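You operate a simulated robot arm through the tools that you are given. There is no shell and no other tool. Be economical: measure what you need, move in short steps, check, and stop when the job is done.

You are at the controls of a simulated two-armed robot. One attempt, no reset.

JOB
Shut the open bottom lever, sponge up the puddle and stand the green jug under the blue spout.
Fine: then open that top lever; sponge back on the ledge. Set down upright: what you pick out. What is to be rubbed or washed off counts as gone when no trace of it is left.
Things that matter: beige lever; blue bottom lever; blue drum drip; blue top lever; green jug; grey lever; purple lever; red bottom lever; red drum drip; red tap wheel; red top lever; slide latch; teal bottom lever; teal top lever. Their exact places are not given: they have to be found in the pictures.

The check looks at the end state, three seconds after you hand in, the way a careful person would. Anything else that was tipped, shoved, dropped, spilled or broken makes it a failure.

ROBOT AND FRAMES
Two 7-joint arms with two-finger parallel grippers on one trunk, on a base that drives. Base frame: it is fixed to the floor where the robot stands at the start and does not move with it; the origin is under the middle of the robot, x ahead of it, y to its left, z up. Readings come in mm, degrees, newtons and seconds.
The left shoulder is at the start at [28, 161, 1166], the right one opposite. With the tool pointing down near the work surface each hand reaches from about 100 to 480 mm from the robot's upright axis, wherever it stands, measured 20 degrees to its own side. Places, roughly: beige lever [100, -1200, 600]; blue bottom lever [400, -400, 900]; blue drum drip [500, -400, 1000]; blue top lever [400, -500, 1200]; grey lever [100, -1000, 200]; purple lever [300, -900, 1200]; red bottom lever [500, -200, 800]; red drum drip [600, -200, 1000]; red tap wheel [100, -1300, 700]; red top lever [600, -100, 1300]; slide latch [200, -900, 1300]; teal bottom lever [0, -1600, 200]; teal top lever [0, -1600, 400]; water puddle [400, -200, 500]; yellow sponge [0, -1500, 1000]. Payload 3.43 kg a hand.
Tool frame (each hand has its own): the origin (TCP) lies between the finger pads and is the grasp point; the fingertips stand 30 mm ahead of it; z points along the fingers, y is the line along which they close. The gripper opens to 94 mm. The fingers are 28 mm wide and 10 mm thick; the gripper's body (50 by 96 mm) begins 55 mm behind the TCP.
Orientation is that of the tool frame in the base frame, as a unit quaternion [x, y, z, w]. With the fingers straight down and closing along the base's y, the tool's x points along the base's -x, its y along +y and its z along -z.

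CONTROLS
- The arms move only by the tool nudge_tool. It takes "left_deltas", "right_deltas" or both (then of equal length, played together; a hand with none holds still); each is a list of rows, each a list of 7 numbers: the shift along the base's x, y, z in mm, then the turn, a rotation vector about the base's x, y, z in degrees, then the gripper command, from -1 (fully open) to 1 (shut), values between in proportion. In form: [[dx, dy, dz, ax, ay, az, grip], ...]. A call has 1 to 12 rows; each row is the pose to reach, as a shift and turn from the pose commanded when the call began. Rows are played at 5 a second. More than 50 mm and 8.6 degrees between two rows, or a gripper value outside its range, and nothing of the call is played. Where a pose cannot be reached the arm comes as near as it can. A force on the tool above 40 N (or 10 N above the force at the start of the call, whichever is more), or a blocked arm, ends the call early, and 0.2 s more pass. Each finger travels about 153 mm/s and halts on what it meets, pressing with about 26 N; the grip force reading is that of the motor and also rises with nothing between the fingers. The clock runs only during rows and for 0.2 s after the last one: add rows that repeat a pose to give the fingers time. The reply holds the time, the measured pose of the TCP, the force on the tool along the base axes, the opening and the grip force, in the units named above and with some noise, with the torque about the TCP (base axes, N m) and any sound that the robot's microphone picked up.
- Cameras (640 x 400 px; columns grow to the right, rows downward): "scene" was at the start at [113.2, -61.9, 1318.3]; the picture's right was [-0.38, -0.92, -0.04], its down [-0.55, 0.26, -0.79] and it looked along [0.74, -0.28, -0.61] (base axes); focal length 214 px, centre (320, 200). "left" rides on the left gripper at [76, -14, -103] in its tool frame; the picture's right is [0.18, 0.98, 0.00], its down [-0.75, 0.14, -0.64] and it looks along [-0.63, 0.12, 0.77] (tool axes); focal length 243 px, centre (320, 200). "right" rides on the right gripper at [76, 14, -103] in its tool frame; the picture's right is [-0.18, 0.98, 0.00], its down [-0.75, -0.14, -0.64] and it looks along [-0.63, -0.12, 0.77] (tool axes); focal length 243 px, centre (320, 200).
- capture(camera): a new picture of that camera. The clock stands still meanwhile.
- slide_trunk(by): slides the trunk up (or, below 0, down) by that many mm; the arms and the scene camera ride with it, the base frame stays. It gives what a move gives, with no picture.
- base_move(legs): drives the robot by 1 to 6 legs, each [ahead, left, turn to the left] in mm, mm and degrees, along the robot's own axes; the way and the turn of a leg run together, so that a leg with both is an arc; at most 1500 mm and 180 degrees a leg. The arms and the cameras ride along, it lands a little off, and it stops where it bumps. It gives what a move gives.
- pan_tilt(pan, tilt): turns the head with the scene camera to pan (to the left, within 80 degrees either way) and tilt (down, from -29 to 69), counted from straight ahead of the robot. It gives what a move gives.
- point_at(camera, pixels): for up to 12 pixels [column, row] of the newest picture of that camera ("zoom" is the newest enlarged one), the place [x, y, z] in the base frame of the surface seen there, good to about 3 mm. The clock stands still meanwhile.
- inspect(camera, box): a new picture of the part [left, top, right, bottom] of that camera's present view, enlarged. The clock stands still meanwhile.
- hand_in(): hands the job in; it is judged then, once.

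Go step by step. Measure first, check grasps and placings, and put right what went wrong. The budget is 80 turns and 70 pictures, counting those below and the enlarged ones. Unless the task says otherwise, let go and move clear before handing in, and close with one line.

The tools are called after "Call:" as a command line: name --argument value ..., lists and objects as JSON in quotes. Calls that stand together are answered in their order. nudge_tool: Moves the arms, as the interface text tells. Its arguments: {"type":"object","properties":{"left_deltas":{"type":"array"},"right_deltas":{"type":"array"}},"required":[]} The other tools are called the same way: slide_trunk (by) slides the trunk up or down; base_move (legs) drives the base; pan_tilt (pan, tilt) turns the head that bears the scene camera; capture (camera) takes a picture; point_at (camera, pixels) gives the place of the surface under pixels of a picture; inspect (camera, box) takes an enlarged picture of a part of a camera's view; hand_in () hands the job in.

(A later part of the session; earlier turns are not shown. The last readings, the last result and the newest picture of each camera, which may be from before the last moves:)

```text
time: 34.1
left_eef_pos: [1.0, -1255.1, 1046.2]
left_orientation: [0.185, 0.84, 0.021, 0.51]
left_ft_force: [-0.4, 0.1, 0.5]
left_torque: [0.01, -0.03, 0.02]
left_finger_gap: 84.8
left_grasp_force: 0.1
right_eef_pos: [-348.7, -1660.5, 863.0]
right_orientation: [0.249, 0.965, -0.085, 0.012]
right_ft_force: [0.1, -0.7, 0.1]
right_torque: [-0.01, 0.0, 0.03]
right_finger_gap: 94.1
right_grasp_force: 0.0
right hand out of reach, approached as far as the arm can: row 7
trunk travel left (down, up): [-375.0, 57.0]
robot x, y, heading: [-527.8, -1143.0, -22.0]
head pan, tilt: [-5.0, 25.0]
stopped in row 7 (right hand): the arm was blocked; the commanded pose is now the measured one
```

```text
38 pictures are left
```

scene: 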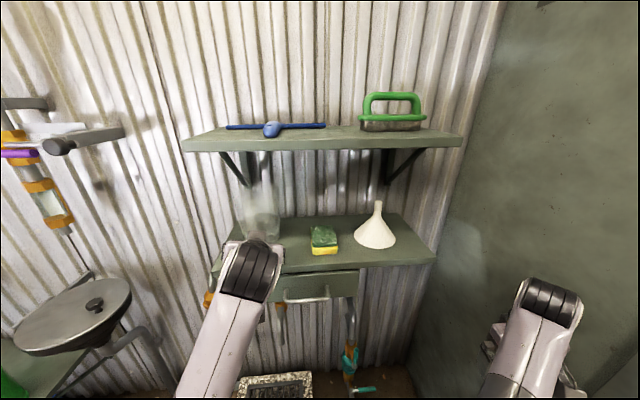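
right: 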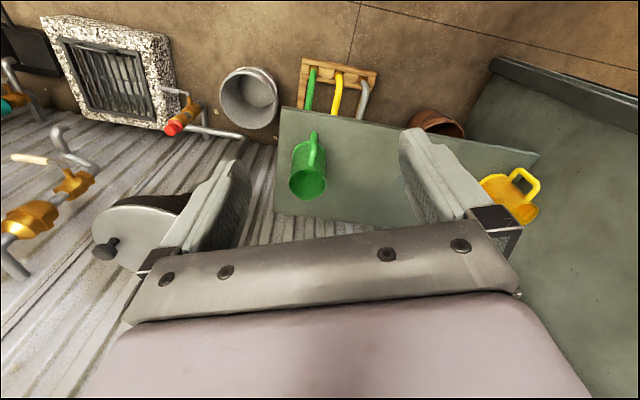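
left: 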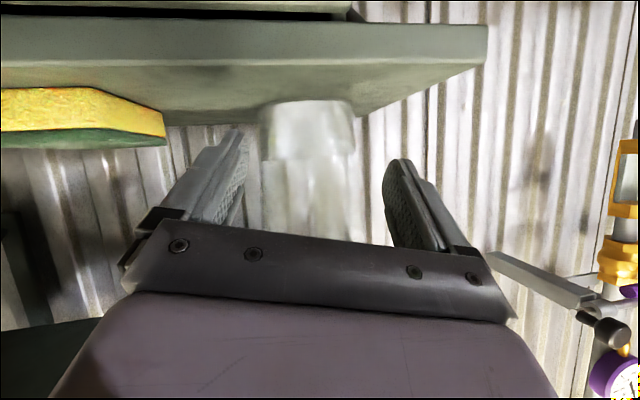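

The right arm is also limited inward, so the better plan is to use the right hand (pitched forward) for sponge and wiping. Back off, shift left, retract the left hand a bit and pitch the right hand forward.

Call:
base_move --legs '[[-200, 0, 0], [0, 105, 0]]'

Call:
nudge_tool --left_deltas '[[-25, 26, 0, 0, 0, 0, 0], [-50, 52, 0, 0, 0, 0, 0], [-75, 78, 0, 0, 0, 0, 0], [-98, 105, 0, 0, 0, 0, 0], [-98, 105, 0, 0, 0, 0, 0], [-98, 105, 0, 0, 0, 0, 0], [-98, 105, 0, 0, 0, 0, 0], [-98, 105, 0, 0, 0, 0, 0], [-98, 105, 0, 0, 0, 0, 0]]' --right_deltas '[[20, 0, 10, 0, 0, 0, -0.8], [40, 0, 20, 0, 0, 0, -0.8], [50, 5, 20, -3, -6, 1, -0.8], [50, 10, 20, -6, -13, 2, -0.8], [50, 10, 20, -9, -20, 3, -0.8], [50, 10, 20, -12, -27, 4, -0.8], [50, 10, 20, -15, -34, 5, -0.8], [50, 10, 20, -18, -41, 6, -0.8], [50, 10, 20, -20, -48, 6, -0.8]]'

Call:
capture --camera "scene"

```text
time: 36.5
left_eef_pos: [-146.0, -1083.0, 1046.0]
left_orientation: [0.187, 0.84, 0.019, 0.509]
left_ft_force: [0.3, -0.1, -0.9]
left_torque: [-0.01, -0.01, -0.02]
left_finger_gap: 84.2
left_grasp_force: 0.2
right_eef_pos: [-497.5, -1487.2, 863.6]
right_orientation: [0.249, 0.965, -0.086, 0.012]
right_ft_force: [-0.1, 0.8, 0.2]
right_torque: [0.01, -0.04, 0.0]
right_finger_gap: 93.8
right_grasp_force: 0.1
trunk travel left (down, up): [-375.0, 57.0]
robot x, y, heading: [-673.9, -968.1, -22.4]
head pan, tilt: [-5.0, 25.0]
```

```text
time: 37.4
left_eef_pos: [-208.1, -996.4, 1114.8]
left_orientation: [0.164, 0.791, 0.025, 0.589]
left_ft_force: [0.3, 0.6, 0.1]
left_torque: [-0.04, -0.03, -0.01]
left_finger_gap: 46.7
left_grasp_force: 0.1
right_eef_pos: [-468.5, -1524.9, 910.0]
right_orientation: [0.275, 0.946, -0.146, 0.095]
right_ft_force: [0.5, 0.8, 0.1]
right_torque: [-0.01, 0.02, -0.02]
right_finger_gap: 84.5
right_grasp_force: 0.1
trunk travel left (down, up): [-375.0, 57.0]
robot x, y, heading: [-672.8, -970.9, -22.3]
head pan, tilt: [-5.0, 25.0]
stopped in row 4 (left hand): the arm was blocked; the commanded pose is now the measured one
```

```text
37 pictures are left
```

scene: 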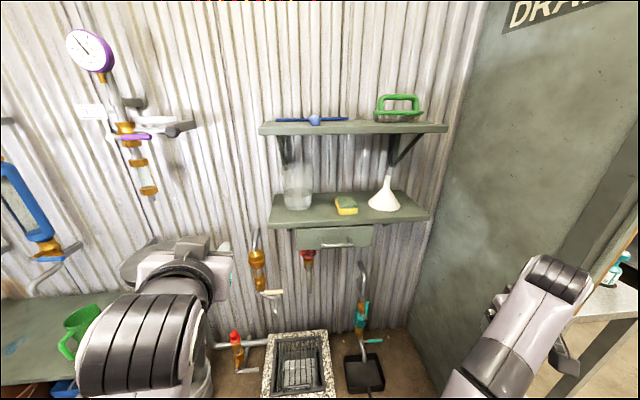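

The right tool is tilted off; I compute the turn to a forward-pitched (58°) pose and go ahead/inward a little at the same time. The left hand holds where it is.

Call:
nudge_tool --right_deltas '[[13, 5, 10, -1.5, -7.2, 2.7, -0.8], [26, 11, 20, -3.1, -14.4, 5.5, -0.8], [39, 16, 30, -4.6, -21.6, 8.2, -0.8], [52, 22, 40, -6.1, -28.9, 10.9, -0.8], [65, 27, 50, -7.7, -36.1, 13.7, -0.8], [78, 33, 60, -9.2, -43.3, 16.4, -0.8], [78, 33, 60, -9.2, -43.3, 16.4, -0.8]]'

```text
time: 39.0
left_eef_pos: [-209.6, -997.0, 1115.7]
left_orientation: [0.164, 0.791, 0.024, 0.588]
left_ft_force: [0.3, 0.0, 0.3]
left_torque: [-0.01, -0.02, -0.01]
left_finger_gap: 46.8
left_grasp_force: 0.1
right_eef_pos: [-418.6, -1555.3, 985.9]
right_orientation: [0.168, 0.858, -0.098, 0.475]
right_ft_force: [0.0, -0.8, 0.4]
right_torque: [0.01, 0.01, 0.02]
right_finger_gap: 84.8
right_grasp_force: 0.0
right hand out of reach, approached as far as the arm can: row 4, 5, 6, 7
trunk travel left (down, up): [-375.0, 57.0]
robot x, y, heading: [-677.1, -966.3, -22.8]
head pan, tilt: [-5.0, 25.0]
```

Orientation is good now (0.168,0.858,-0.098,0.475). Try moving inward and forward.

Call:
nudge_tool --right_deltas '[[38, 10, 0, 0, 0, 0, -0.8], [70, 20, 0, 0, 0, 0, -0.8], [85, 60, 0, 0, 0, 0, -0.8], [100, 100, 0, 0, 0, 0, -0.8], [115, 140, 0, 0, 0, 0, -0.8], [130, 180, 0, 0, 0, 0, -0.8], [145, 220, 0, 0, 0, 0, -0.8]]'

Call:
capture --camera "scene"

```text
time: 40.6
left_eef_pos: [-209.3, -996.2, 1114.3]
left_orientation: [0.164, 0.791, 0.024, 0.589]
left_ft_force: [0.5, 0.5, -0.2]
left_torque: [-0.03, -0.04, -0.04]
left_finger_gap: 47.0
left_grasp_force: 0.1
right_eef_pos: [-322.1, -1481.3, 975.8]
right_orientation: [0.193, 0.855, -0.092, 0.472]
right_ft_force: [-0.7, -0.2, 0.3]
right_torque: [0.02, 0.0, 0.0]
right_finger_gap: 84.6
right_grasp_force: 0.1
right hand out of reach, approached as far as the arm can: row 4, 5, 6, 7
trunk travel left (down, up): [-375.0, 57.0]
robot x, y, heading: [-675.8, -970.7, -22.2]
head pan, tilt: [-5.0, 25.0]
```

```text
36 pictures are left
```

scene: 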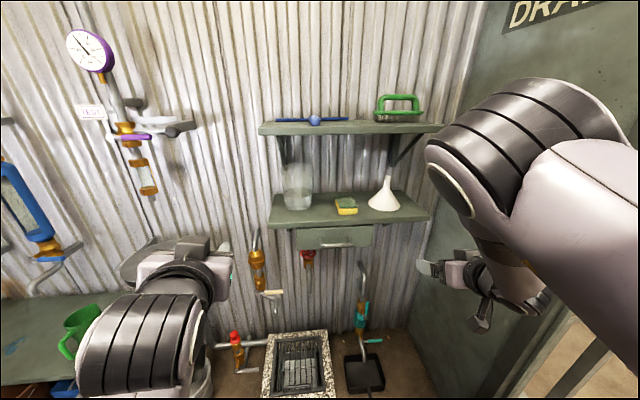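

Right hand now at a workable pose (rel. ≈(516,-343)). I raise it to z≈1050, and check how near the floor drain lies before driving.

Call:
nudge_tool --right_deltas '[[0, 0, 35, 0, 0, 0, -0.8], [0, 0, 75, 0, 0, 0, -0.8], [25, -10, 75, 0, 0, 0, -0.8], [46, -19, 75, 0, 0, 0, -0.8]]'

Call:
point_at --camera "scene" --pixels '[[295, 332], [268, 395], [330, 395], [238, 340], [346, 210], [180, 128], [272, 293]]'

```text
time: 41.3
left_eef_pos: [-209.0, -995.5, 1114.0]
left_orientation: [0.164, 0.792, 0.025, 0.588]
left_ft_force: [0.4, -0.2, 0.3]
left_torque: [0.01, 0.01, -0.01]
left_finger_gap: 47.0
left_grasp_force: 0.1
right_eef_pos: [-334.7, -1486.0, 991.4]
right_orientation: [0.21, 0.88, -0.076, 0.418]
right_ft_force: [0.8, 0.6, 0.1]
right_torque: [0.0, 0.01, 0.0]
right_finger_gap: 84.6
right_grasp_force: 0.0
trunk travel left (down, up): [-375.0, 57.0]
robot x, y, heading: [-670.1, -974.0, -22.5]
head pan, tilt: [-5.0, 25.0]
stopped in row 3 (right hand): the arm was blocked; the commanded pose is now the measured one
```

```text
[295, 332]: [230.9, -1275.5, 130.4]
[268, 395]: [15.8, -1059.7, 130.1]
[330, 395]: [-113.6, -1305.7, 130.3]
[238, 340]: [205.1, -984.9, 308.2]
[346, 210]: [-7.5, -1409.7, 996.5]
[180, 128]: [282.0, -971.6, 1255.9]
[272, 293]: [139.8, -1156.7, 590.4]
```

The right arm is in an awkward elbow-in posture, while the left arm is in a good one. New plan: turn the robot 30° further right so the right arm swings clear of the partition and the left hand reaches the sponge.

Call:
base_move --legs '[[0, 0, -30], [150, 160, 0]]'

Call:
pan_tilt --pan 20 --tilt 30

Call:
capture --camera "scene"

```text
time: 44.5
left_eef_pos: [-67.7, -1248.9, 1114.0]
left_orientation: [0.363, 0.722, -0.128, 0.575]
left_ft_force: [0.1, 0.3, -0.7]
left_torque: [-0.01, -0.03, -0.02]
left_finger_gap: 47.2
left_grasp_force: 0.0
right_eef_pos: [-419.3, -1612.0, 992.3]
right_orientation: [0.431, 0.796, -0.183, 0.384]
right_ft_force: [1.1, 0.4, -0.4]
right_torque: [0.0, 0.01, -0.04]
right_finger_gap: 84.7
right_grasp_force: 0.1
trunk travel left (down, up): [-375.0, 57.0]
robot x, y, heading: [-456.9, -990.6, -52.3]
head pan, tilt: [-5.0, 25.0]
```

```text
time: 45.4
left_eef_pos: [-67.3, -1249.1, 1114.9]
left_orientation: [0.363, 0.722, -0.128, 0.575]
left_ft_force: [0.5, 0.5, 0.1]
left_torque: [0.01, 0.0, 0.01]
left_finger_gap: 46.8
left_grasp_force: 0.0
right_eef_pos: [-420.8, -1611.1, 991.9]
right_orientation: [0.43, 0.796, -0.181, 0.385]
right_ft_force: [0.6, -0.2, -0.2]
right_torque: [-0.02, 0.02, 0.01]
right_finger_gap: 84.6
right_grasp_force: 0.1
trunk travel left (down, up): [-375.0, 57.0]
robot x, y, heading: [-452.0, -990.7, -52.5]
head pan, tilt: [20.0, 30.0]
```

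```text
35 pictures are left
```

scene: 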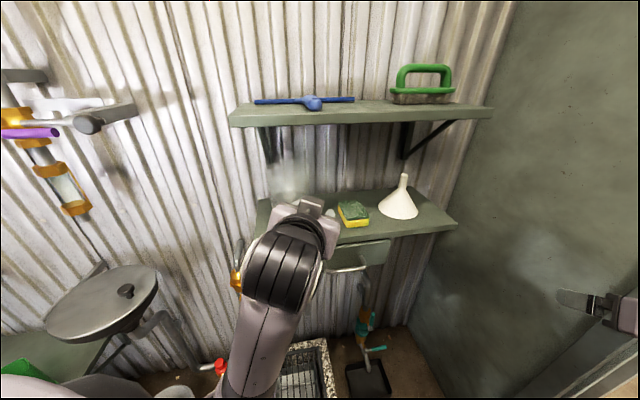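

Fingers' heading is about 17° off the sponge axis. I turn the left tool to align and move right to in front of the sponge, with gripper open.

Call:
nudge_tool --left_deltas '[[0, -30, -5, -0.8, 3.8, 4.6, -0.9], [0, -60, -15, -1.6, 7.5, 9.2, -0.9], [0, -90, -30, -2.4, 11.3, 13.8, -0.9], [0, -120, -45, -3.2, 15, 18.4, -0.9], [0, -146, -57, -3.9, 18.8, 23, -0.9], [0, -146, -57, -3.9, 18.8, 23, -0.9]]'

Call:
capture --camera "left"

```text
time: 46.0
left_eef_pos: [-21.3, -1284.9, 1080.1]
left_orientation: [0.288, 0.762, -0.034, 0.579]
left_ft_force: [-0.4, 0.4, 0.6]
left_torque: [-0.05, -0.01, 0.02]
left_finger_gap: 89.3
left_grasp_force: 0.1
right_eef_pos: [-421.0, -1612.0, 992.6]
right_orientation: [0.43, 0.796, -0.182, 0.385]
right_ft_force: [-0.2, -0.1, -0.1]
right_torque: [0.04, -0.03, -0.03]
right_finger_gap: 84.7
right_grasp_force: 0.0
trunk travel left (down, up): [-375.0, 57.0]
robot x, y, heading: [-455.8, -988.6, -52.6]
head pan, tilt: [20.0, 30.0]
stopped in row 3 (left hand): the arm was blocked; the commanded pose is now the measured one
```

```text
34 pictures are left
```

left: 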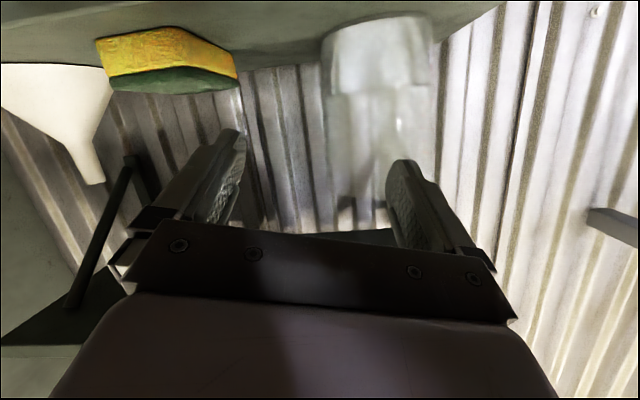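

Blocked by posture again; the arm works better when stretched and lower relative to the shoulder. I raise the trunk, shift the base right 70, then extend the hand.

Call:
slide_trunk --by 55

Call:
base_move --legs '[[0, -70, 0]]'

Call:
nudge_tool --left_deltas '[[24, -30, -10, 0, 0, 0, -0.9], [45, -57, -20, 0, 0, 0, -0.9], [45, -57, -20, -2.4, 4.5, 2.4, -0.9], [45, -57, -20, -4.8, 9, 4.8, -0.9], [45, -57, -20, -7.1, 13.5, 7.1, -0.9], [45, -57, -20, -9.5, 18, 9.5, -0.9]]'

Call:
capture --camera "left"

```text
time: 47.0
left_eef_pos: [-21.3, -1286.7, 1135.0]
left_orientation: [0.289, 0.762, -0.034, 0.579]
left_ft_force: [0.3, -0.7, 0.3]
left_torque: [-0.03, 0.01, 0.0]
left_finger_gap: 89.3
left_grasp_force: 0.1
right_eef_pos: [-421.0, -1611.3, 1047.0]
right_orientation: [0.431, 0.796, -0.182, 0.385]
right_ft_force: [0.2, 0.2, 1.3]
right_torque: [0.02, -0.01, 0.02]
right_finger_gap: 84.3
right_grasp_force: 0.1
trunk travel left (down, up): [-430.0, 2.0]
robot x, y, heading: [-457.1, -996.1, -52.4]
head pan, tilt: [20.0, 30.0]
```

```text
time: 48.0
left_eef_pos: [-77.0, -1329.3, 1136.2]
left_orientation: [0.289, 0.762, -0.033, 0.579]
left_ft_force: [0.4, -0.7, 0.7]
left_torque: [-0.06, -0.01, 0.02]
left_finger_gap: 89.3
left_grasp_force: 0.1
right_eef_pos: [-476.2, -1653.2, 1046.6]
right_orientation: [0.431, 0.795, -0.182, 0.385]
right_ft_force: [0.3, -1.2, 0.0]
right_torque: [0.0, 0.01, 0.01]
right_finger_gap: 84.7
right_grasp_force: 0.1
trunk travel left (down, up): [-430.0, 2.0]
robot x, y, heading: [-512.2, -1033.6, -52.6]
head pan, tilt: [20.0, 30.0]
```

```text
time: 49.2
left_eef_pos: [17.2, -1353.7, 1108.0]
left_orientation: [0.191, 0.818, -0.012, 0.542]
left_ft_force: [-0.6, 0.7, 0.0]
left_torque: [0.0, 0.0, 0.02]
left_finger_gap: 89.4
left_grasp_force: 0.1
right_eef_pos: [-474.5, -1654.7, 1048.0]
right_orientation: [0.431, 0.796, -0.181, 0.385]
right_ft_force: [0.7, 0.3, -0.1]
right_torque: [0.0, 0.0, 0.02]
right_finger_gap: 84.7
right_grasp_force: 0.2
trunk travel left (down, up): [-430.0, 2.0]
robot x, y, heading: [-511.4, -1038.5, -52.6]
head pan, tilt: [20.0, 30.0]
stopped in row 6 (left hand): the arm was blocked; the commanded pose is now the measured one
```

```text
33 pictures are left
```

left: 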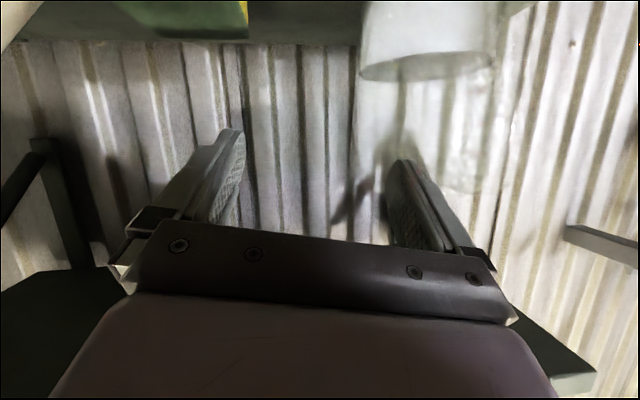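

The yaw inward relative to the body is the limiting joint. I pull both hands back from the shelf, then will use a base heading nearer to the wall normal (about -42°).

Call:
nudge_tool --left_deltas '[[-20, 26, 0, 0, 0, 0, -0.9], [-40, 52, 0, 0, 0, 0, -0.9], [-61, 79, 0, 0, 0, 0, -0.9], [-61, 79, 0, 0, 0, 0, -0.9], [-61, 79, 0, 0, 0, 0, -0.9]]' --right_deltas '[[-18, 24, 0, 0, 0, 0, -0.8], [-36, 48, 0, 0, 0, 0, -0.8], [-54, 72, 0, 0, 0, 0, -0.8], [-72, 96, 0, 0, 0, 0, -0.8], [-91, 119, 0, 0, 0, 0, -0.8]]'

Call:
capture --camera "scene"

```text
time: 50.0
left_eef_pos: [1.3, -1257.7, 1144.4]
left_orientation: [0.167, 0.775, 0.032, 0.608]
left_ft_force: [0.4, -0.2, 0.1]
left_torque: [-0.01, 0.04, 0.01]
left_finger_gap: 89.5
left_grasp_force: 0.1
right_eef_pos: [-543.8, -1588.1, 1037.9]
right_orientation: [0.465, 0.779, -0.174, 0.382]
right_ft_force: [0.6, -0.7, 0.0]
right_torque: [-0.01, 0.01, 0.03]
right_finger_gap: 84.8
right_grasp_force: 0.0
trunk travel left (down, up): [-430.0, 2.0]
robot x, y, heading: [-510.2, -1038.0, -52.4]
head pan, tilt: [20.0, 30.0]
stopped in row 4 (left hand): the arm was blocked; the commanded pose is now the measured one
```

```text
32 pictures are left
```

scene: 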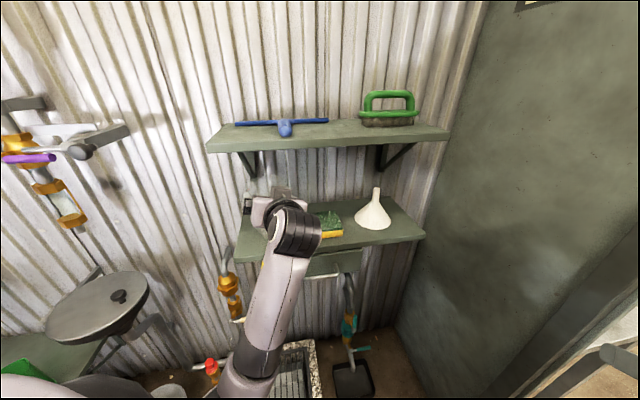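

The left hand over-yawed (heading ≈-9°). I bring it to heading -42°, pitch 60°, level, a bit inward, which is natural for this arm.

Call:
nudge_tool --left_deltas '[[-7, -14, -12, -1.3, 3.9, -5.3, -0.9], [-14, -28, -24, -2.5, 7.9, -10.6, -0.9], [-21, -42, -38, -3.8, 11.8, -16, -0.9], [-28, -56, -51, -5, 15.8, -21.3, -0.9], [-35, -70, -64, -6.3, 19.7, -26.6, -0.9], [-35, -70, -64, -6.3, 19.7, -26.6, -0.9]]'

```text
time: 51.0
left_eef_pos: [10.9, -1285.0, 1118.7]
left_orientation: [0.272, 0.779, -0.071, 0.561]
left_ft_force: [-0.8, 2.1, 2.8]
left_torque: [0.08, -0.1, 0.13]
left_finger_gap: 89.4
left_grasp_force: 0.5
right_eef_pos: [-543.3, -1587.5, 1037.4]
right_orientation: [0.465, 0.78, -0.173, 0.382]
right_ft_force: [0.4, 0.0, -0.2]
right_torque: [0.0, -0.01, -0.01]
right_finger_gap: 84.2
right_grasp_force: 0.1
trunk travel left (down, up): [-430.0, 2.0]
robot x, y, heading: [-511.7, -1034.6, -52.2]
head pan, tilt: [20.0, 30.0]
stopped in row 4 (left hand): the arm was blocked; the commanded pose is now the measured one
```

Slight contact forces now; I look before moving.

Call:
capture --camera "left"

Call:
capture --camera "scene"

```text
31 pictures are left
```

left: 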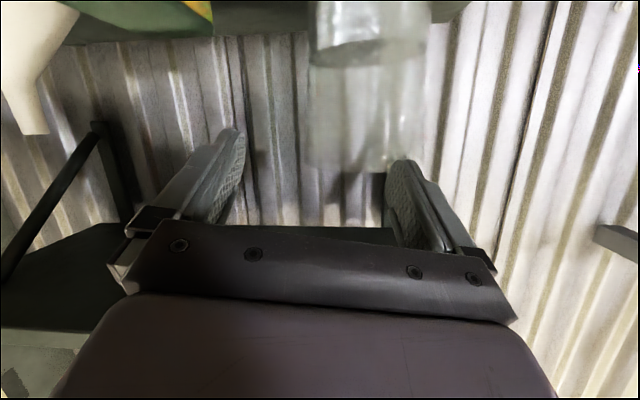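

```text
30 pictures are left
```

scene: 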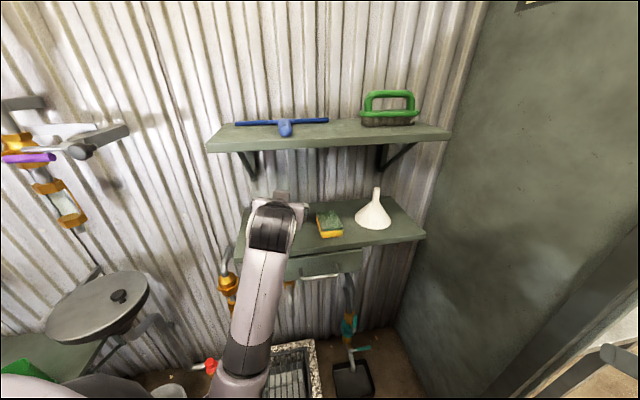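

The right-hand finger in the picture is near the cup; I back the base straight away from the wall.

Call:
base_move --legs '[[-130, -75, 0]]'

Call:
nudge_tool --left_deltas '[[-5, -10, -8, -1, 2, -5, -0.9], [-10, -20, -16, -2, 4, -10, -0.9], [-15, -30, -24, -2.5, 6, -14, -0.9], [-20, -40, -32, -3, 8, -17, -0.9]]'

Call:
inspect --camera "scene" --box '[200, 80, 440, 280]'

```text
time: 52.4
left_eef_pos: [-126.4, -1225.9, 1118.7]
left_orientation: [0.272, 0.779, -0.071, 0.56]
left_ft_force: [-0.5, 0.2, 0.6]
left_torque: [-0.02, -0.03, 0.02]
left_finger_gap: 89.5
left_grasp_force: 0.0
right_eef_pos: [-680.7, -1529.7, 1037.9]
right_orientation: [0.463, 0.78, -0.173, 0.383]
right_ft_force: [-0.5, 1.2, -0.1]
right_torque: [-0.02, -0.02, 0.0]
right_finger_gap: 84.7
right_grasp_force: 0.0
trunk travel left (down, up): [-430.0, 2.0]
robot x, y, heading: [-648.4, -975.1, -52.2]
head pan, tilt: [20.0, 30.0]
```

```text
time: 53.4
left_eef_pos: [-144.9, -1265.8, 1087.6]
left_orientation: [0.363, 0.764, -0.188, 0.498]
left_ft_force: [0.4, -0.4, 0.8]
left_torque: [0.03, -0.04, -0.01]
left_finger_gap: 89.0
left_grasp_force: 0.1
right_eef_pos: [-679.9, -1530.0, 1038.7]
right_orientation: [0.464, 0.78, -0.173, 0.383]
right_ft_force: [0.1, -0.1, 0.0]
right_torque: [0.0, 0.0, -0.03]
right_finger_gap: 84.7
right_grasp_force: 0.0
trunk travel left (down, up): [-430.0, 2.0]
robot x, y, heading: [-647.8, -978.2, -52.3]
head pan, tilt: [20.0, 30.0]
```

```text
2.00 times, centred on (320, 180) of scene
```

zoom: 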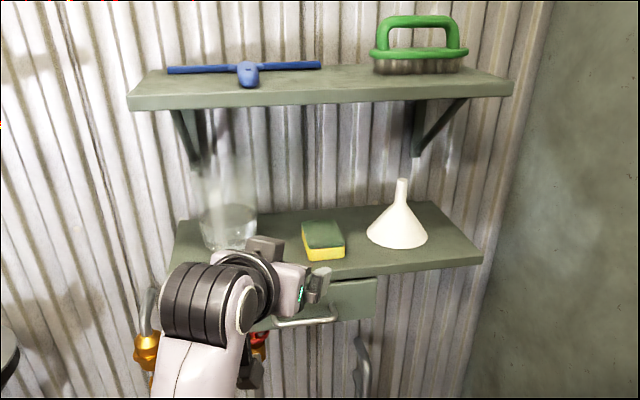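

The arm is free and level now (heading -46°). The cup stands where it was. I retract the right hand further so it stays outside the partition, then turn 14° left.

Call:
nudge_tool --right_deltas '[[-21, 27, 0, 0, 0, 0, -0.8], [-42, 54, 0, 0, 0, 0, -0.8], [-62, 80, 0, 0, 0, 0, -0.8], [-83, 107, 0, 0, 0, 0, -0.8], [-104, 134, 0, 0, 0, 0, -0.8]]'

Call:
base_move --legs '[[0, 0, 14]]'

```text
time: 54.6
left_eef_pos: [-144.8, -1265.8, 1087.0]
left_orientation: [0.364, 0.764, -0.188, 0.498]
left_ft_force: [0.0, -0.3, 0.4]
left_torque: [0.0, 0.02, 0.04]
left_finger_gap: 89.5
left_grasp_force: 0.1
right_eef_pos: [-813.5, -1474.0, 1002.8]
right_orientation: [0.464, 0.78, -0.173, 0.382]
right_ft_force: [-0.9, 1.0, 0.0]
right_torque: [0.02, 0.02, 0.01]
right_finger_gap: 84.3
right_grasp_force: 0.0
right hand out of reach, approached as far as the arm can: row 2, 3, 4, 5
trunk travel left (down, up): [-430.0, 2.0]
robot x, y, heading: [-646.3, -978.7, -52.2]
head pan, tilt: [20.0, 30.0]
```

```text
time: 55.9
left_eef_pos: [-89.1, -1134.4, 1085.9]
left_orientation: [0.269, 0.803, -0.127, 0.516]
left_ft_force: [-0.2, 0.4, -0.6]
left_torque: [-0.03, 0.07, -0.01]
left_finger_gap: 88.9
left_grasp_force: 0.1
right_eef_pos: [-687.3, -1499.8, 1003.1]
right_orientation: [0.365, 0.831, -0.125, 0.402]
right_ft_force: [-0.3, 0.2, -0.2]
right_torque: [-0.01, -0.02, -0.02]
right_finger_gap: 84.7
right_grasp_force: 0.0
trunk travel left (down, up): [-430.0, 2.0]
robot x, y, heading: [-651.7, -977.2, -38.4]
head pan, tilt: [20.0, 30.0]
```

Check where the partition's free edge lies before driving right.

Call:
capture --camera "scene"

Call:
point_at --camera "scene" --pixels '[[600, 200], [560, 200], [520, 250], [620, 330], [560, 330], [500, 330], [636, 150], [630, 250]]'

```text
28 pictures are left
```

scene: 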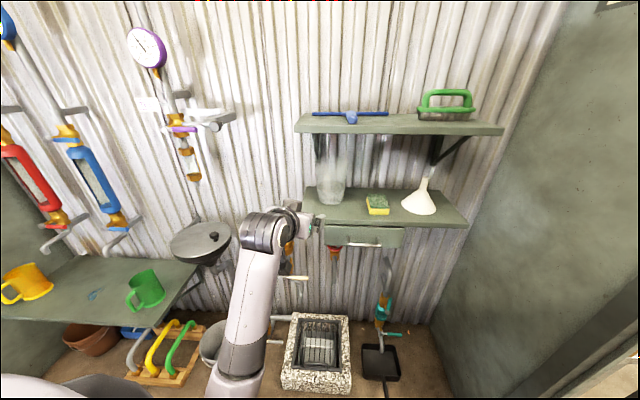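

```text
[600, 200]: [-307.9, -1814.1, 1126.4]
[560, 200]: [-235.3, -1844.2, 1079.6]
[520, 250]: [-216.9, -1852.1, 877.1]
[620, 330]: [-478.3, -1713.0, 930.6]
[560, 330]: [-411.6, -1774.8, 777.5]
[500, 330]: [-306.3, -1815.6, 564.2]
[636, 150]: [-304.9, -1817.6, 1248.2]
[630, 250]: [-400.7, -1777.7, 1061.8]
```

The partition's free edge is at about u≈195, so the right hand (u<160) stays outside. Drive right, then ahead.

Call:
base_move --legs '[[0, -194, 0], [150, 0, 0]]'

Call:
capture --camera "left"

Call:
inspect --camera "scene" --box '[220, 110, 460, 280]'

```text
time: 58.4
left_eef_pos: [-89.8, -1376.7, 1086.1]
left_orientation: [0.269, 0.803, -0.126, 0.516]
left_ft_force: [0.5, -0.2, -0.5]
left_torque: [0.02, 0.01, 0.01]
left_finger_gap: 89.2
left_grasp_force: 0.0
right_eef_pos: [-688.9, -1742.9, 1002.7]
right_orientation: [0.367, 0.83, -0.126, 0.4]
right_ft_force: [-0.6, -0.6, 0.3]
right_torque: [0.03, 0.02, -0.01]
right_finger_gap: 84.8
right_grasp_force: 0.0
trunk travel left (down, up): [-430.0, 2.0]
robot x, y, heading: [-655.5, -1219.6, -38.6]
head pan, tilt: [20.0, 30.0]
```

```text
27 pictures are left
```

left: 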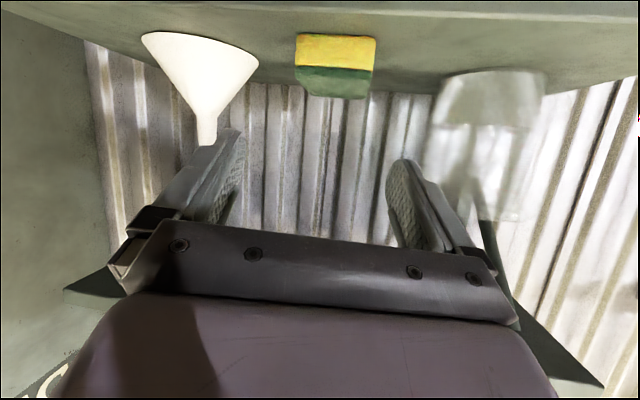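

```text
2.35 times, centred on (340, 195) of scene
```

zoom: 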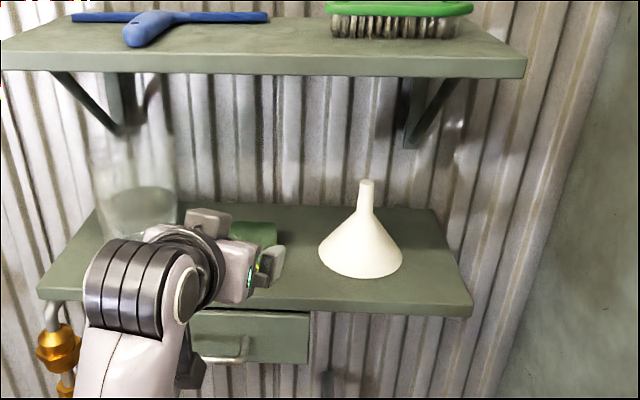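

The sponge is centred between the fingers in the left view (295–375, 35–98). Measure it from here.

Call:
point_at --camera "left" --pixels '[[298, 38], [373, 40], [298, 64], [373, 68], [336, 80], [305, 90], [366, 95], [335, 50], [210, 60], [250, 60], [450, 85]]'

```text
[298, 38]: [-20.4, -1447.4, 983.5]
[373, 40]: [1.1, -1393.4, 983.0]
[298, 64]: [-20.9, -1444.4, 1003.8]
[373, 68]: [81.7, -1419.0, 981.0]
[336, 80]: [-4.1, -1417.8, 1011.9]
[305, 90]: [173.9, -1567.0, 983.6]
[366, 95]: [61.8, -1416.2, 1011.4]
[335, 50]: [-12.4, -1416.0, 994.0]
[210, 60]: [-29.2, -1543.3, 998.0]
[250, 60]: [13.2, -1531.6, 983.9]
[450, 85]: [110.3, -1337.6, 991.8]
```

Sponge front centre (-9.5,-1420), square at heading -22°, ~60 wide × 79 deep. Drive ahead 80 and then place the fingers over it.

Call:
base_move --legs '[[80, 0, 0]]'

Call:
nudge_tool --left_deltas '[[5, 0, -10, 0, 0, 2, -1], [10, 0, -20, 0, 0, 4, -1], [15, 0, -28, 0, 0, 6, -1], [15, 0, -28, 0, 0, 8, -1]]'

Call:
capture --camera "left"

```text
time: 59.5
left_eef_pos: [-32.3, -1424.5, 1090.4]
left_orientation: [0.269, 0.801, -0.127, 0.519]
left_ft_force: [0.8, -0.9, -0.1]
left_torque: [-0.01, -0.03, -0.02]
left_finger_gap: 89.4
left_grasp_force: 0.1
right_eef_pos: [-631.7, -1785.1, 1003.6]
right_orientation: [0.368, 0.83, -0.126, 0.401]
right_ft_force: [0.4, 0.4, 0.1]
right_torque: [0.01, -0.01, -0.02]
right_finger_gap: 84.6
right_grasp_force: 0.0
trunk travel left (down, up): [-430.0, 2.0]
robot x, y, heading: [-586.2, -1266.0, -38.7]
head pan, tilt: [20.0, 30.0]
stopped in leg 1: the robot was blocked; the commanded pose is now the measured one
```

```text
time: 60.5
left_eef_pos: [-8.1, -1415.0, 1067.4]
left_orientation: [0.212, 0.812, -0.077, 0.538]
left_ft_force: [-0.5, -0.1, 0.1]
left_torque: [0.01, -0.03, 0.03]
left_finger_gap: 93.9
left_grasp_force: 0.1
right_eef_pos: [-631.3, -1786.1, 1004.2]
right_orientation: [0.367, 0.829, -0.127, 0.402]
right_ft_force: [0.1, 0.1, -0.1]
right_torque: [0.01, 0.03, -0.03]
right_finger_gap: 84.7
right_grasp_force: 0.1
trunk travel left (down, up): [-430.0, 2.0]
robot x, y, heading: [-589.8, -1267.3, -38.5]
head pan, tilt: [20.0, 30.0]
```

```text
25 pictures are left
```

left: 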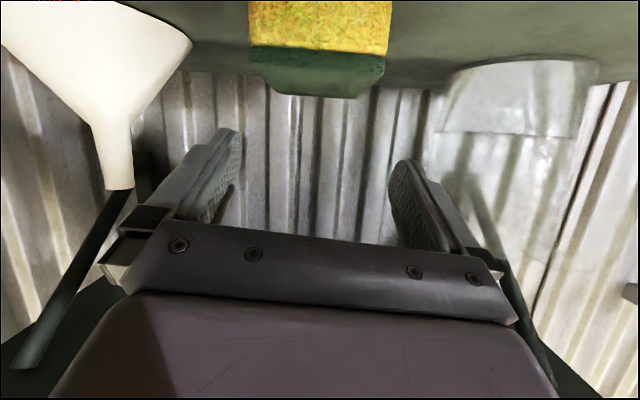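

Aligned (heading -23°), sponge centred. Fix the 6° roll, go ahead above the sponge and down, then close.

Call:
nudge_tool --left_deltas '[[11, -7, -8, -2.7, 1.1, 1.3, -1], [22, -14, -16, -5.5, 2.3, 2.7, -1], [22, -14, -30, -5.5, 2.3, 2.7, -1], [22, -14, -42, -5.5, 2.3, 2.7, -1], [22, -14, -53, -5.5, 2.3, 2.7, -1]]'

Call:
capture --camera "left"

```text
time: 61.9
left_eef_pos: [29.4, -1422.2, 1033.7]
left_orientation: [0.163, 0.81, -0.103, 0.553]
left_ft_force: [0.3, -0.4, -0.4]
left_torque: [0.02, 0.03, 0.0]
left_finger_gap: 94.1
left_grasp_force: 0.0
right_eef_pos: [-632.4, -1785.0, 1005.0]
right_orientation: [0.367, 0.83, -0.126, 0.401]
right_ft_force: [-0.8, -0.1, 0.1]
right_torque: [-0.01, -0.02, 0.03]
right_finger_gap: 84.6
right_grasp_force: 0.1
trunk travel left (down, up): [-430.0, 2.0]
robot x, y, heading: [-589.2, -1267.3, -38.5]
head pan, tilt: [20.0, 30.0]
stopped in row 5 (left hand): the arm was blocked; the commanded pose is now the measured one
```

```text
24 pictures are left
```

left: 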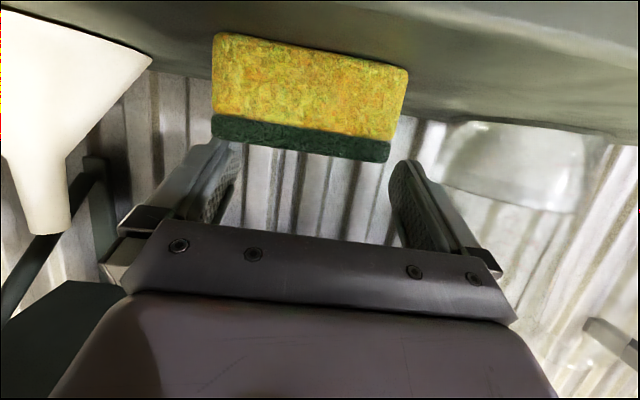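

Downward motion is limited by the arm; I'll use the trunk for height. First a small lateral/back correction (≈12 mm), then trunk down 20.

Call:
nudge_tool --left_deltas '[[-7, -6, 0, 0, 0, 0, -1], [-14, -10, 0, 0, 0, 0, -1]]'

Call:
slide_trunk --by -19

Call:
capture --camera "left"

```text
time: 62.5
left_eef_pos: [27.6, -1421.0, 1044.0]
left_orientation: [0.161, 0.802, -0.087, 0.569]
left_ft_force: [-1.3, -0.1, 0.1]
left_torque: [0.01, 0.0, -0.01]
left_finger_gap: 93.9
left_grasp_force: 0.1
right_eef_pos: [-632.5, -1785.9, 1004.2]
right_orientation: [0.367, 0.83, -0.126, 0.401]
right_ft_force: [-0.6, 0.2, 0.6]
right_torque: [-0.02, 0.0, -0.01]
right_finger_gap: 84.7
right_grasp_force: 0.0
trunk travel left (down, up): [-430.0, 2.0]
robot x, y, heading: [-588.9, -1265.4, -38.9]
head pan, tilt: [20.0, 30.0]
```

```text
time: 63.2
left_eef_pos: [28.2, -1421.7, 1024.5]
left_orientation: [0.163, 0.802, -0.088, 0.568]
left_ft_force: [-0.2, -0.5, -0.4]
left_torque: [0.01, -0.02, -0.02]
left_finger_gap: 93.8
left_grasp_force: 0.0
right_eef_pos: [-629.9, -1785.2, 985.7]
right_orientation: [0.366, 0.83, -0.127, 0.401]
right_ft_force: [1.0, 0.0, -0.4]
right_torque: [0.03, 0.01, 0.02]
right_finger_gap: 84.7
right_grasp_force: 0.1
trunk travel left (down, up): [-411.0, 21.0]
robot x, y, heading: [-588.1, -1267.3, -38.5]
head pan, tilt: [20.0, 30.0]
```

```text
23 pictures are left
```

left: 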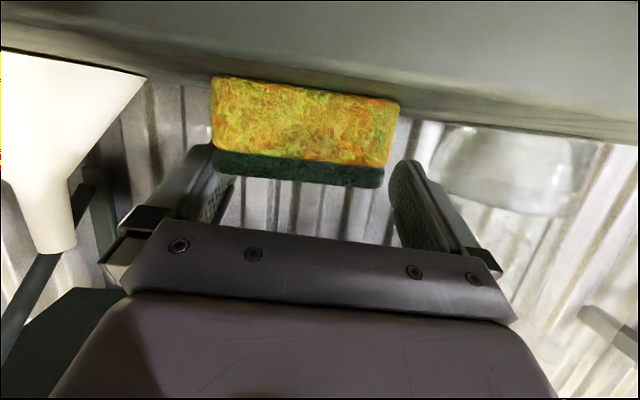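

The v− finger is slightly overlapping the sponge edge in view; shift the base 14 mm right and 8 back, then trunk down 14.

Call:
base_move --legs '[[-8, -14, 0]]'

Call:
capture --camera "left"

```text
time: 64.0
left_eef_pos: [12.2, -1427.1, 1023.2]
left_orientation: [0.163, 0.802, -0.088, 0.569]
left_ft_force: [-0.6, -0.5, 0.2]
left_torque: [-0.05, 0.02, 0.03]
left_finger_gap: 94.1
left_grasp_force: 0.0
right_eef_pos: [-646.6, -1790.4, 986.0]
right_orientation: [0.368, 0.829, -0.128, 0.401]
right_ft_force: [0.2, -0.3, 1.1]
right_torque: [0.02, -0.02, -0.01]
right_finger_gap: 84.5
right_grasp_force: 0.1
trunk travel left (down, up): [-411.0, 21.0]
robot x, y, heading: [-606.0, -1272.4, -38.5]
head pan, tilt: [20.0, 30.0]
```

```text
22 pictures are left
```

left: 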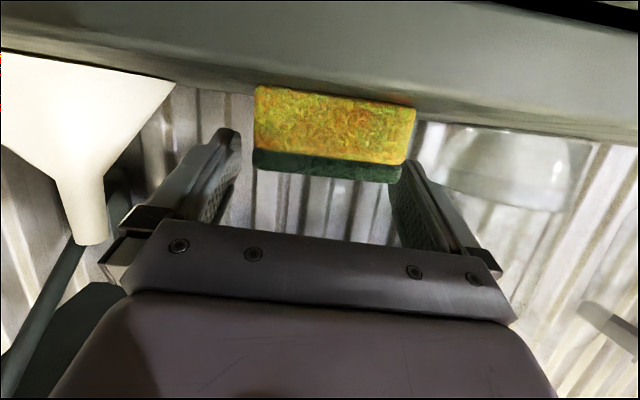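

By the camera geometry a centred sponge should appear at column ≈332, and it does (334). Trunk down 13 and close.

Call:
slide_trunk --by -13

Call:
nudge_tool --left_deltas '[[0, 0, 0, 0, 0, 0, 0.2], [0, 0, 0, 0, 0, 0, 1], [0, 0, 0, 0, 0, 0, 1], [0, 0, 0, 0, 0, 0, 1]]'

Call:
capture --camera "left"

```text
time: 64.6
left_eef_pos: [13.6, -1428.0, 1012.3]
left_orientation: [0.164, 0.801, -0.088, 0.569]
left_ft_force: [0.0, -0.3, 0.0]
left_torque: [-0.02, 0.0, 0.02]
left_finger_gap: 94.0
left_grasp_force: 0.1
right_eef_pos: [-646.3, -1790.7, 971.7]
right_orientation: [0.367, 0.83, -0.127, 0.4]
right_ft_force: [0.6, 0.6, 0.6]
right_torque: [0.02, 0.0, -0.01]
right_finger_gap: 84.8
right_grasp_force: 0.0
trunk travel left (down, up): [-398.0, 34.0]
robot x, y, heading: [-609.2, -1273.3, -38.6]
head pan, tilt: [20.0, 30.0]
```

```text
time: 65.6
left_eef_pos: [13.8, -1427.9, 1012.2]
left_orientation: [0.164, 0.801, -0.089, 0.568]
left_ft_force: [0.1, -0.5, 0.4]
left_torque: [-0.03, 0.03, -0.04]
left_finger_gap: 66.3
left_grasp_force: 26.1
right_eef_pos: [-647.5, -1789.6, 972.5]
right_orientation: [0.368, 0.829, -0.128, 0.401]
right_ft_force: [0.1, 0.5, 0.8]
right_torque: [-0.01, 0.01, 0.01]
right_finger_gap: 84.6
right_grasp_force: 0.1
trunk travel left (down, up): [-398.0, 34.0]
robot x, y, heading: [-602.8, -1274.5, -38.6]
head pan, tilt: [20.0, 30.0]
```

```text
21 pictures are left
```

left: 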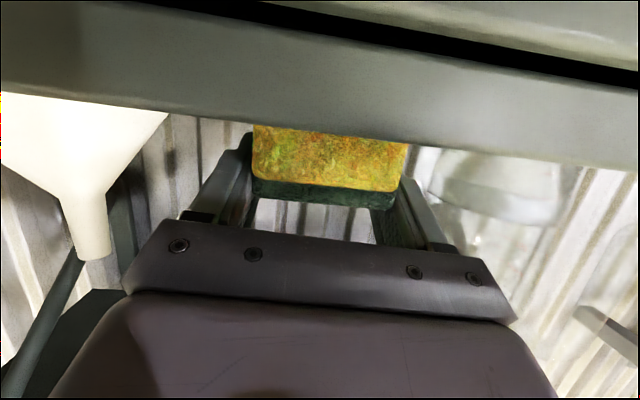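

Sponge gripped (gap 66 mm). Lift with the trunk, back straight off the wall, turn square and drive back to the shelf.

Call:
slide_trunk --by 34

Call:
base_move --legs '[[-240, -71, 0], [0, 0, 16.5], [0, 1075, 0]]'

Call:
slide_trunk --by -432

Call:
pan_tilt --pan 15 --tilt 30

Call:
capture --camera "scene"

```text
time: 66.3
left_eef_pos: [12.3, -1428.1, 1047.9]
left_orientation: [0.163, 0.801, -0.087, 0.57]
left_ft_force: [-0.6, -0.5, -0.2]
left_torque: [0.0, 0.03, 0.01]
left_finger_gap: 66.2
left_grasp_force: 25.6
right_eef_pos: [-649.8, -1790.5, 1006.7]
right_orientation: [0.368, 0.829, -0.127, 0.402]
right_ft_force: [-0.5, -0.9, -0.3]
right_torque: [0.0, 0.0, -0.01]
right_finger_gap: 84.2
right_grasp_force: 0.0
trunk travel left (down, up): [-432.0, 0.0]
robot x, y, heading: [-605.1, -1275.8, -38.5]
head pan, tilt: [20.0, 30.0]
```

```text
time: 74.2
left_eef_pos: [220.1, -170.3, 1045.2]
left_orientation: [0.052, 0.817, -0.006, 0.574]
left_ft_force: [0.8, 0.6, -0.1]
left_torque: [0.0, 0.0, -0.01]
left_finger_gap: 66.2
left_grasp_force: 26.2
right_eef_pos: [-316.4, -699.2, 1003.9]
right_orientation: [0.25, 0.873, -0.069, 0.413]
right_ft_force: [-0.1, 0.6, 0.4]
right_torque: [-0.02, 0.0, 0.02]
right_finger_gap: 84.6
right_grasp_force: 0.1
trunk travel left (down, up): [-432.0, 0.0]
robot x, y, heading: [-422.0, -188.5, -22.7]
head pan, tilt: [20.0, 30.0]
```

```text
refused: -432 is not a number from -400 to 400
```

```text
time: 74.9
left_eef_pos: [219.6, -169.8, 1044.2]
left_orientation: [0.054, 0.817, -0.007, 0.574]
left_ft_force: [-0.5, -0.4, 0.1]
left_torque: [-0.02, 0.05, 0.0]
left_finger_gap: 66.0
left_grasp_force: 25.8
right_eef_pos: [-318.1, -698.6, 1002.9]
right_orientation: [0.251, 0.874, -0.069, 0.411]
right_ft_force: [-0.1, 0.1, -0.6]
right_torque: [0.01, -0.01, -0.05]
right_finger_gap: 84.9
right_grasp_force: 0.0
trunk travel left (down, up): [-432.0, 0.0]
robot x, y, heading: [-417.2, -185.9, -22.8]
head pan, tilt: [15.0, 30.0]
```

```text
20 pictures are left
```

scene: 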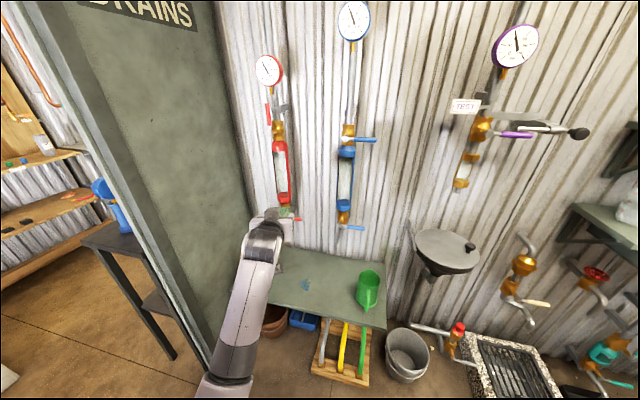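

The hand is in line with the puddle (v≈-75). Measure the puddle at (305,285) and lower the trunk.

Call:
inspect --camera "scene" --box '[275, 265, 335, 305]'

Call:
point_at --camera "zoom" --pixels '[[280, 150], [320, 150], [370, 190], [310, 280], [350, 230], [260, 230], [390, 230], [300, 200]]'

Call:
slide_trunk --by -400

```text
10.00 times, centred on (305, 285) of scene
```

zoom: 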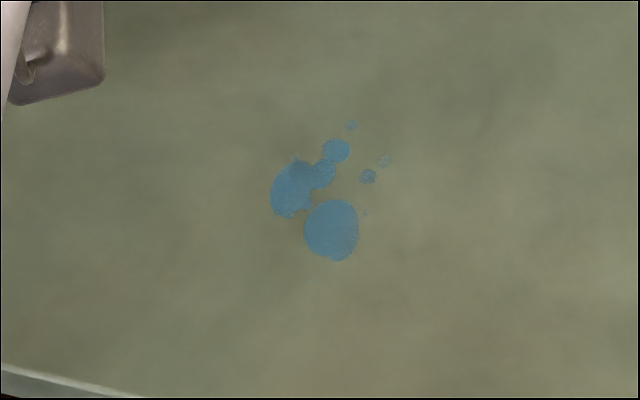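

```text
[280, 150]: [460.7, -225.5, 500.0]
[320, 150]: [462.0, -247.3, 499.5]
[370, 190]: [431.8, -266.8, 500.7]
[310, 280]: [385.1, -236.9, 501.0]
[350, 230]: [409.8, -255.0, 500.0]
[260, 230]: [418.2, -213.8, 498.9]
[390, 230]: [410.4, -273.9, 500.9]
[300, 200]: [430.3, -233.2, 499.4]
```

```text
time: 78.7
left_eef_pos: [212.1, -171.1, 690.5]
left_orientation: [0.057, 0.802, 0.0, 0.595]
left_ft_force: [-0.4, 0.1, 0.2]
left_torque: [0.0, 0.01, 0.0]
left_finger_gap: 66.3
left_grasp_force: 26.2
right_eef_pos: [-326.8, -702.6, 617.8]
right_orientation: [0.252, 0.867, -0.06, 0.425]
right_ft_force: [0.1, -0.1, 0.0]
right_torque: [0.0, 0.01, 0.01]
right_finger_gap: 84.6
right_grasp_force: 0.1
trunk travel left (down, up): [-32.0, 400.0]
robot x, y, heading: [-418.3, -188.7, -22.8]
head pan, tilt: [15.0, 30.0]
```

The left hand did not follow the trunk fully (z 690 instead of 644): something holds the arm. Look.

Call:
pan_tilt --pan 25 --tilt 50

Call:
capture --camera "scene"

```text
time: 79.5
left_eef_pos: [213.1, -171.1, 690.7]
left_orientation: [0.055, 0.801, 0.001, 0.596]
left_ft_force: [0.1, 0.2, -0.4]
left_torque: [-0.02, -0.02, -0.02]
left_finger_gap: 65.9
left_grasp_force: 26.0
right_eef_pos: [-326.2, -703.5, 618.6]
right_orientation: [0.254, 0.867, -0.062, 0.424]
right_ft_force: [0.1, -0.2, 0.6]
right_torque: [0.02, -0.02, -0.01]
right_finger_gap: 84.6
right_grasp_force: 0.1
trunk travel left (down, up): [-32.0, 400.0]
robot x, y, heading: [-416.8, -186.9, -22.9]
head pan, tilt: [25.0, 50.0]
```

```text
18 pictures are left
```

scene: 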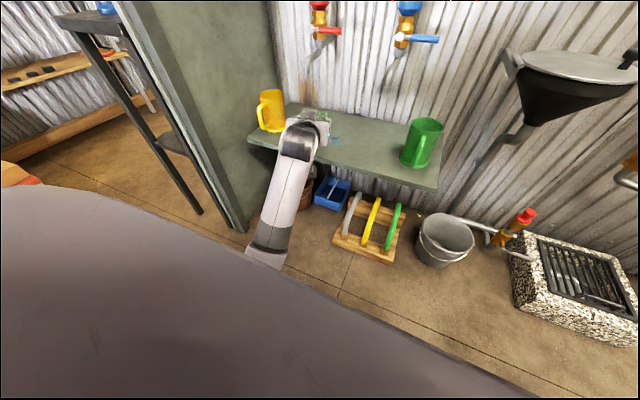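

The elbow hangs low and probably rests on the base. Stretching the arm forward should lift the elbow; I try forward 90 and down gradually, short of the shelf edge.

Call:
nudge_tool --left_deltas '[[30, -8, 0, 0, 0, 0, 1], [60, -16, 0, 0, 0, 0, 1], [90, -24, 0, 0, 0, 0, 1], [90, -24, -35, 0, 0, 0, 1], [90, -24, -70, 0, 0, 0, 1], [90, -24, -100, 0, 0, 0, 1]]'

```text
time: 81.0
left_eef_pos: [309.1, -194.4, 542.8]
left_orientation: [0.054, 0.817, -0.007, 0.574]
left_ft_force: [-0.5, 0.4, 0.2]
left_torque: [0.0, 0.01, -0.01]
left_finger_gap: 66.2
left_grasp_force: 26.3
right_eef_pos: [-317.1, -699.0, 602.8]
right_orientation: [0.25, 0.873, -0.069, 0.412]
right_ft_force: [0.3, 0.3, 0.1]
right_torque: [0.01, 0.01, 0.01]
right_finger_gap: 84.5
right_grasp_force: 0.0
trunk travel left (down, up): [-32.0, 400.0]
robot x, y, heading: [-419.1, -187.6, -22.6]
head pan, tilt: [25.0, 50.0]
```

The arm does get down (it was only lag): TCP z=543, sponge bottom ≈511. Check the shelf's front edge and puddle from a fresh view, since the wrist camera hangs low.

Call:
capture --camera "scene"

Call:
point_at --camera "scene" --pixels '[[252, 138], [345, 165], [400, 180], [434, 188], [438, 140], [335, 140], [350, 150], [270, 105], [420, 145], [424, 120]]'

Call:
capture --camera "left"

```text
17 pictures are left
```

scene: 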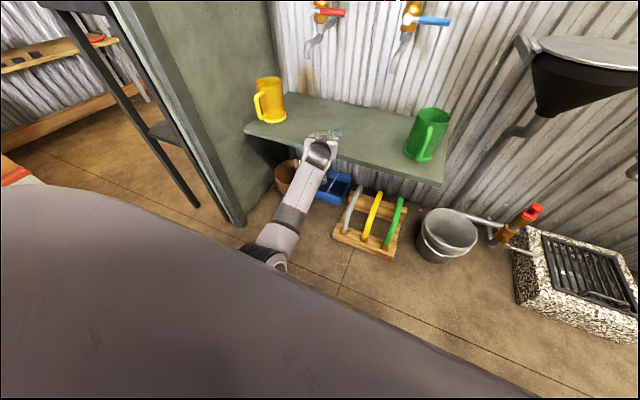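

```text
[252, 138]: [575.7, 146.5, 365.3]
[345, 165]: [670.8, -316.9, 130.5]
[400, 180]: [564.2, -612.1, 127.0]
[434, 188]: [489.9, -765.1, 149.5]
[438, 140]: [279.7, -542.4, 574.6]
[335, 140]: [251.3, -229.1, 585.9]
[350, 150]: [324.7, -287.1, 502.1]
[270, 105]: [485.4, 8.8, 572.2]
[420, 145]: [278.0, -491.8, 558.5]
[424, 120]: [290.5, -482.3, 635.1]
```

```text
16 pictures are left
```

left: 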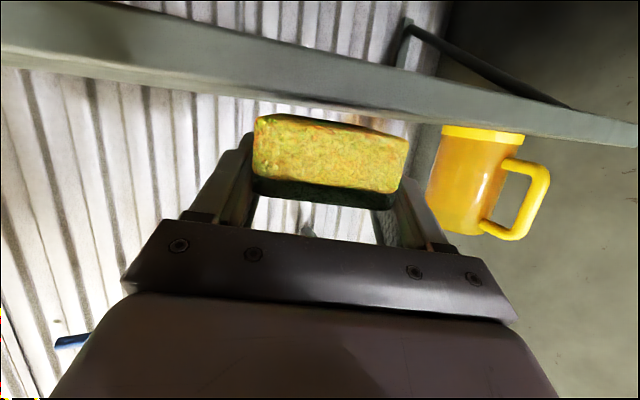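

I tilt the tool nose-down by 16° (raises the wrist camera), lift 37 mm, then drive the base forward so that the sponge is over the far end of the puddle.

Call:
nudge_tool --left_deltas '[[0, 0, 18, 0.4, 5.3, 0, 1], [0, 0, 37, 0.8, 10.7, 0, 1], [0, 0, 37, 1.2, 16, 0, 1], [0, 0, 37, 1.2, 16, 0, 1]]'

Call:
base_move --legs '[[140, 25, 0]]'

```text
time: 82.0
left_eef_pos: [308.7, -194.3, 580.0]
left_orientation: [0.057, 0.89, -0.005, 0.453]
left_ft_force: [0.0, 0.3, -0.6]
left_torque: [0.01, 0.05, 0.02]
left_finger_gap: 65.9
left_grasp_force: 25.7
right_eef_pos: [-316.3, -699.4, 602.3]
right_orientation: [0.25, 0.873, -0.069, 0.413]
right_ft_force: [-0.1, -0.3, 0.0]
right_torque: [0.0, 0.0, 0.03]
right_finger_gap: 84.4
right_grasp_force: 0.3
trunk travel left (down, up): [-32.0, 400.0]
robot x, y, heading: [-419.8, -188.3, -22.8]
head pan, tilt: [25.0, 50.0]
```

```text
time: 83.3
left_eef_pos: [450.1, -225.7, 579.8]
left_orientation: [0.058, 0.889, -0.005, 0.454]
left_ft_force: [-0.3, -0.5, 0.0]
left_torque: [-0.02, 0.01, 0.04]
left_finger_gap: 66.1
left_grasp_force: 26.1
right_eef_pos: [-176.0, -730.8, 604.5]
right_orientation: [0.251, 0.873, -0.07, 0.413]
right_ft_force: [0.1, 0.0, -0.5]
right_torque: [0.0, 0.02, -0.03]
right_finger_gap: 84.8
right_grasp_force: 0.0
trunk travel left (down, up): [-32.0, 400.0]
robot x, y, heading: [-278.7, -218.1, -22.9]
head pan, tilt: [25.0, 50.0]
```

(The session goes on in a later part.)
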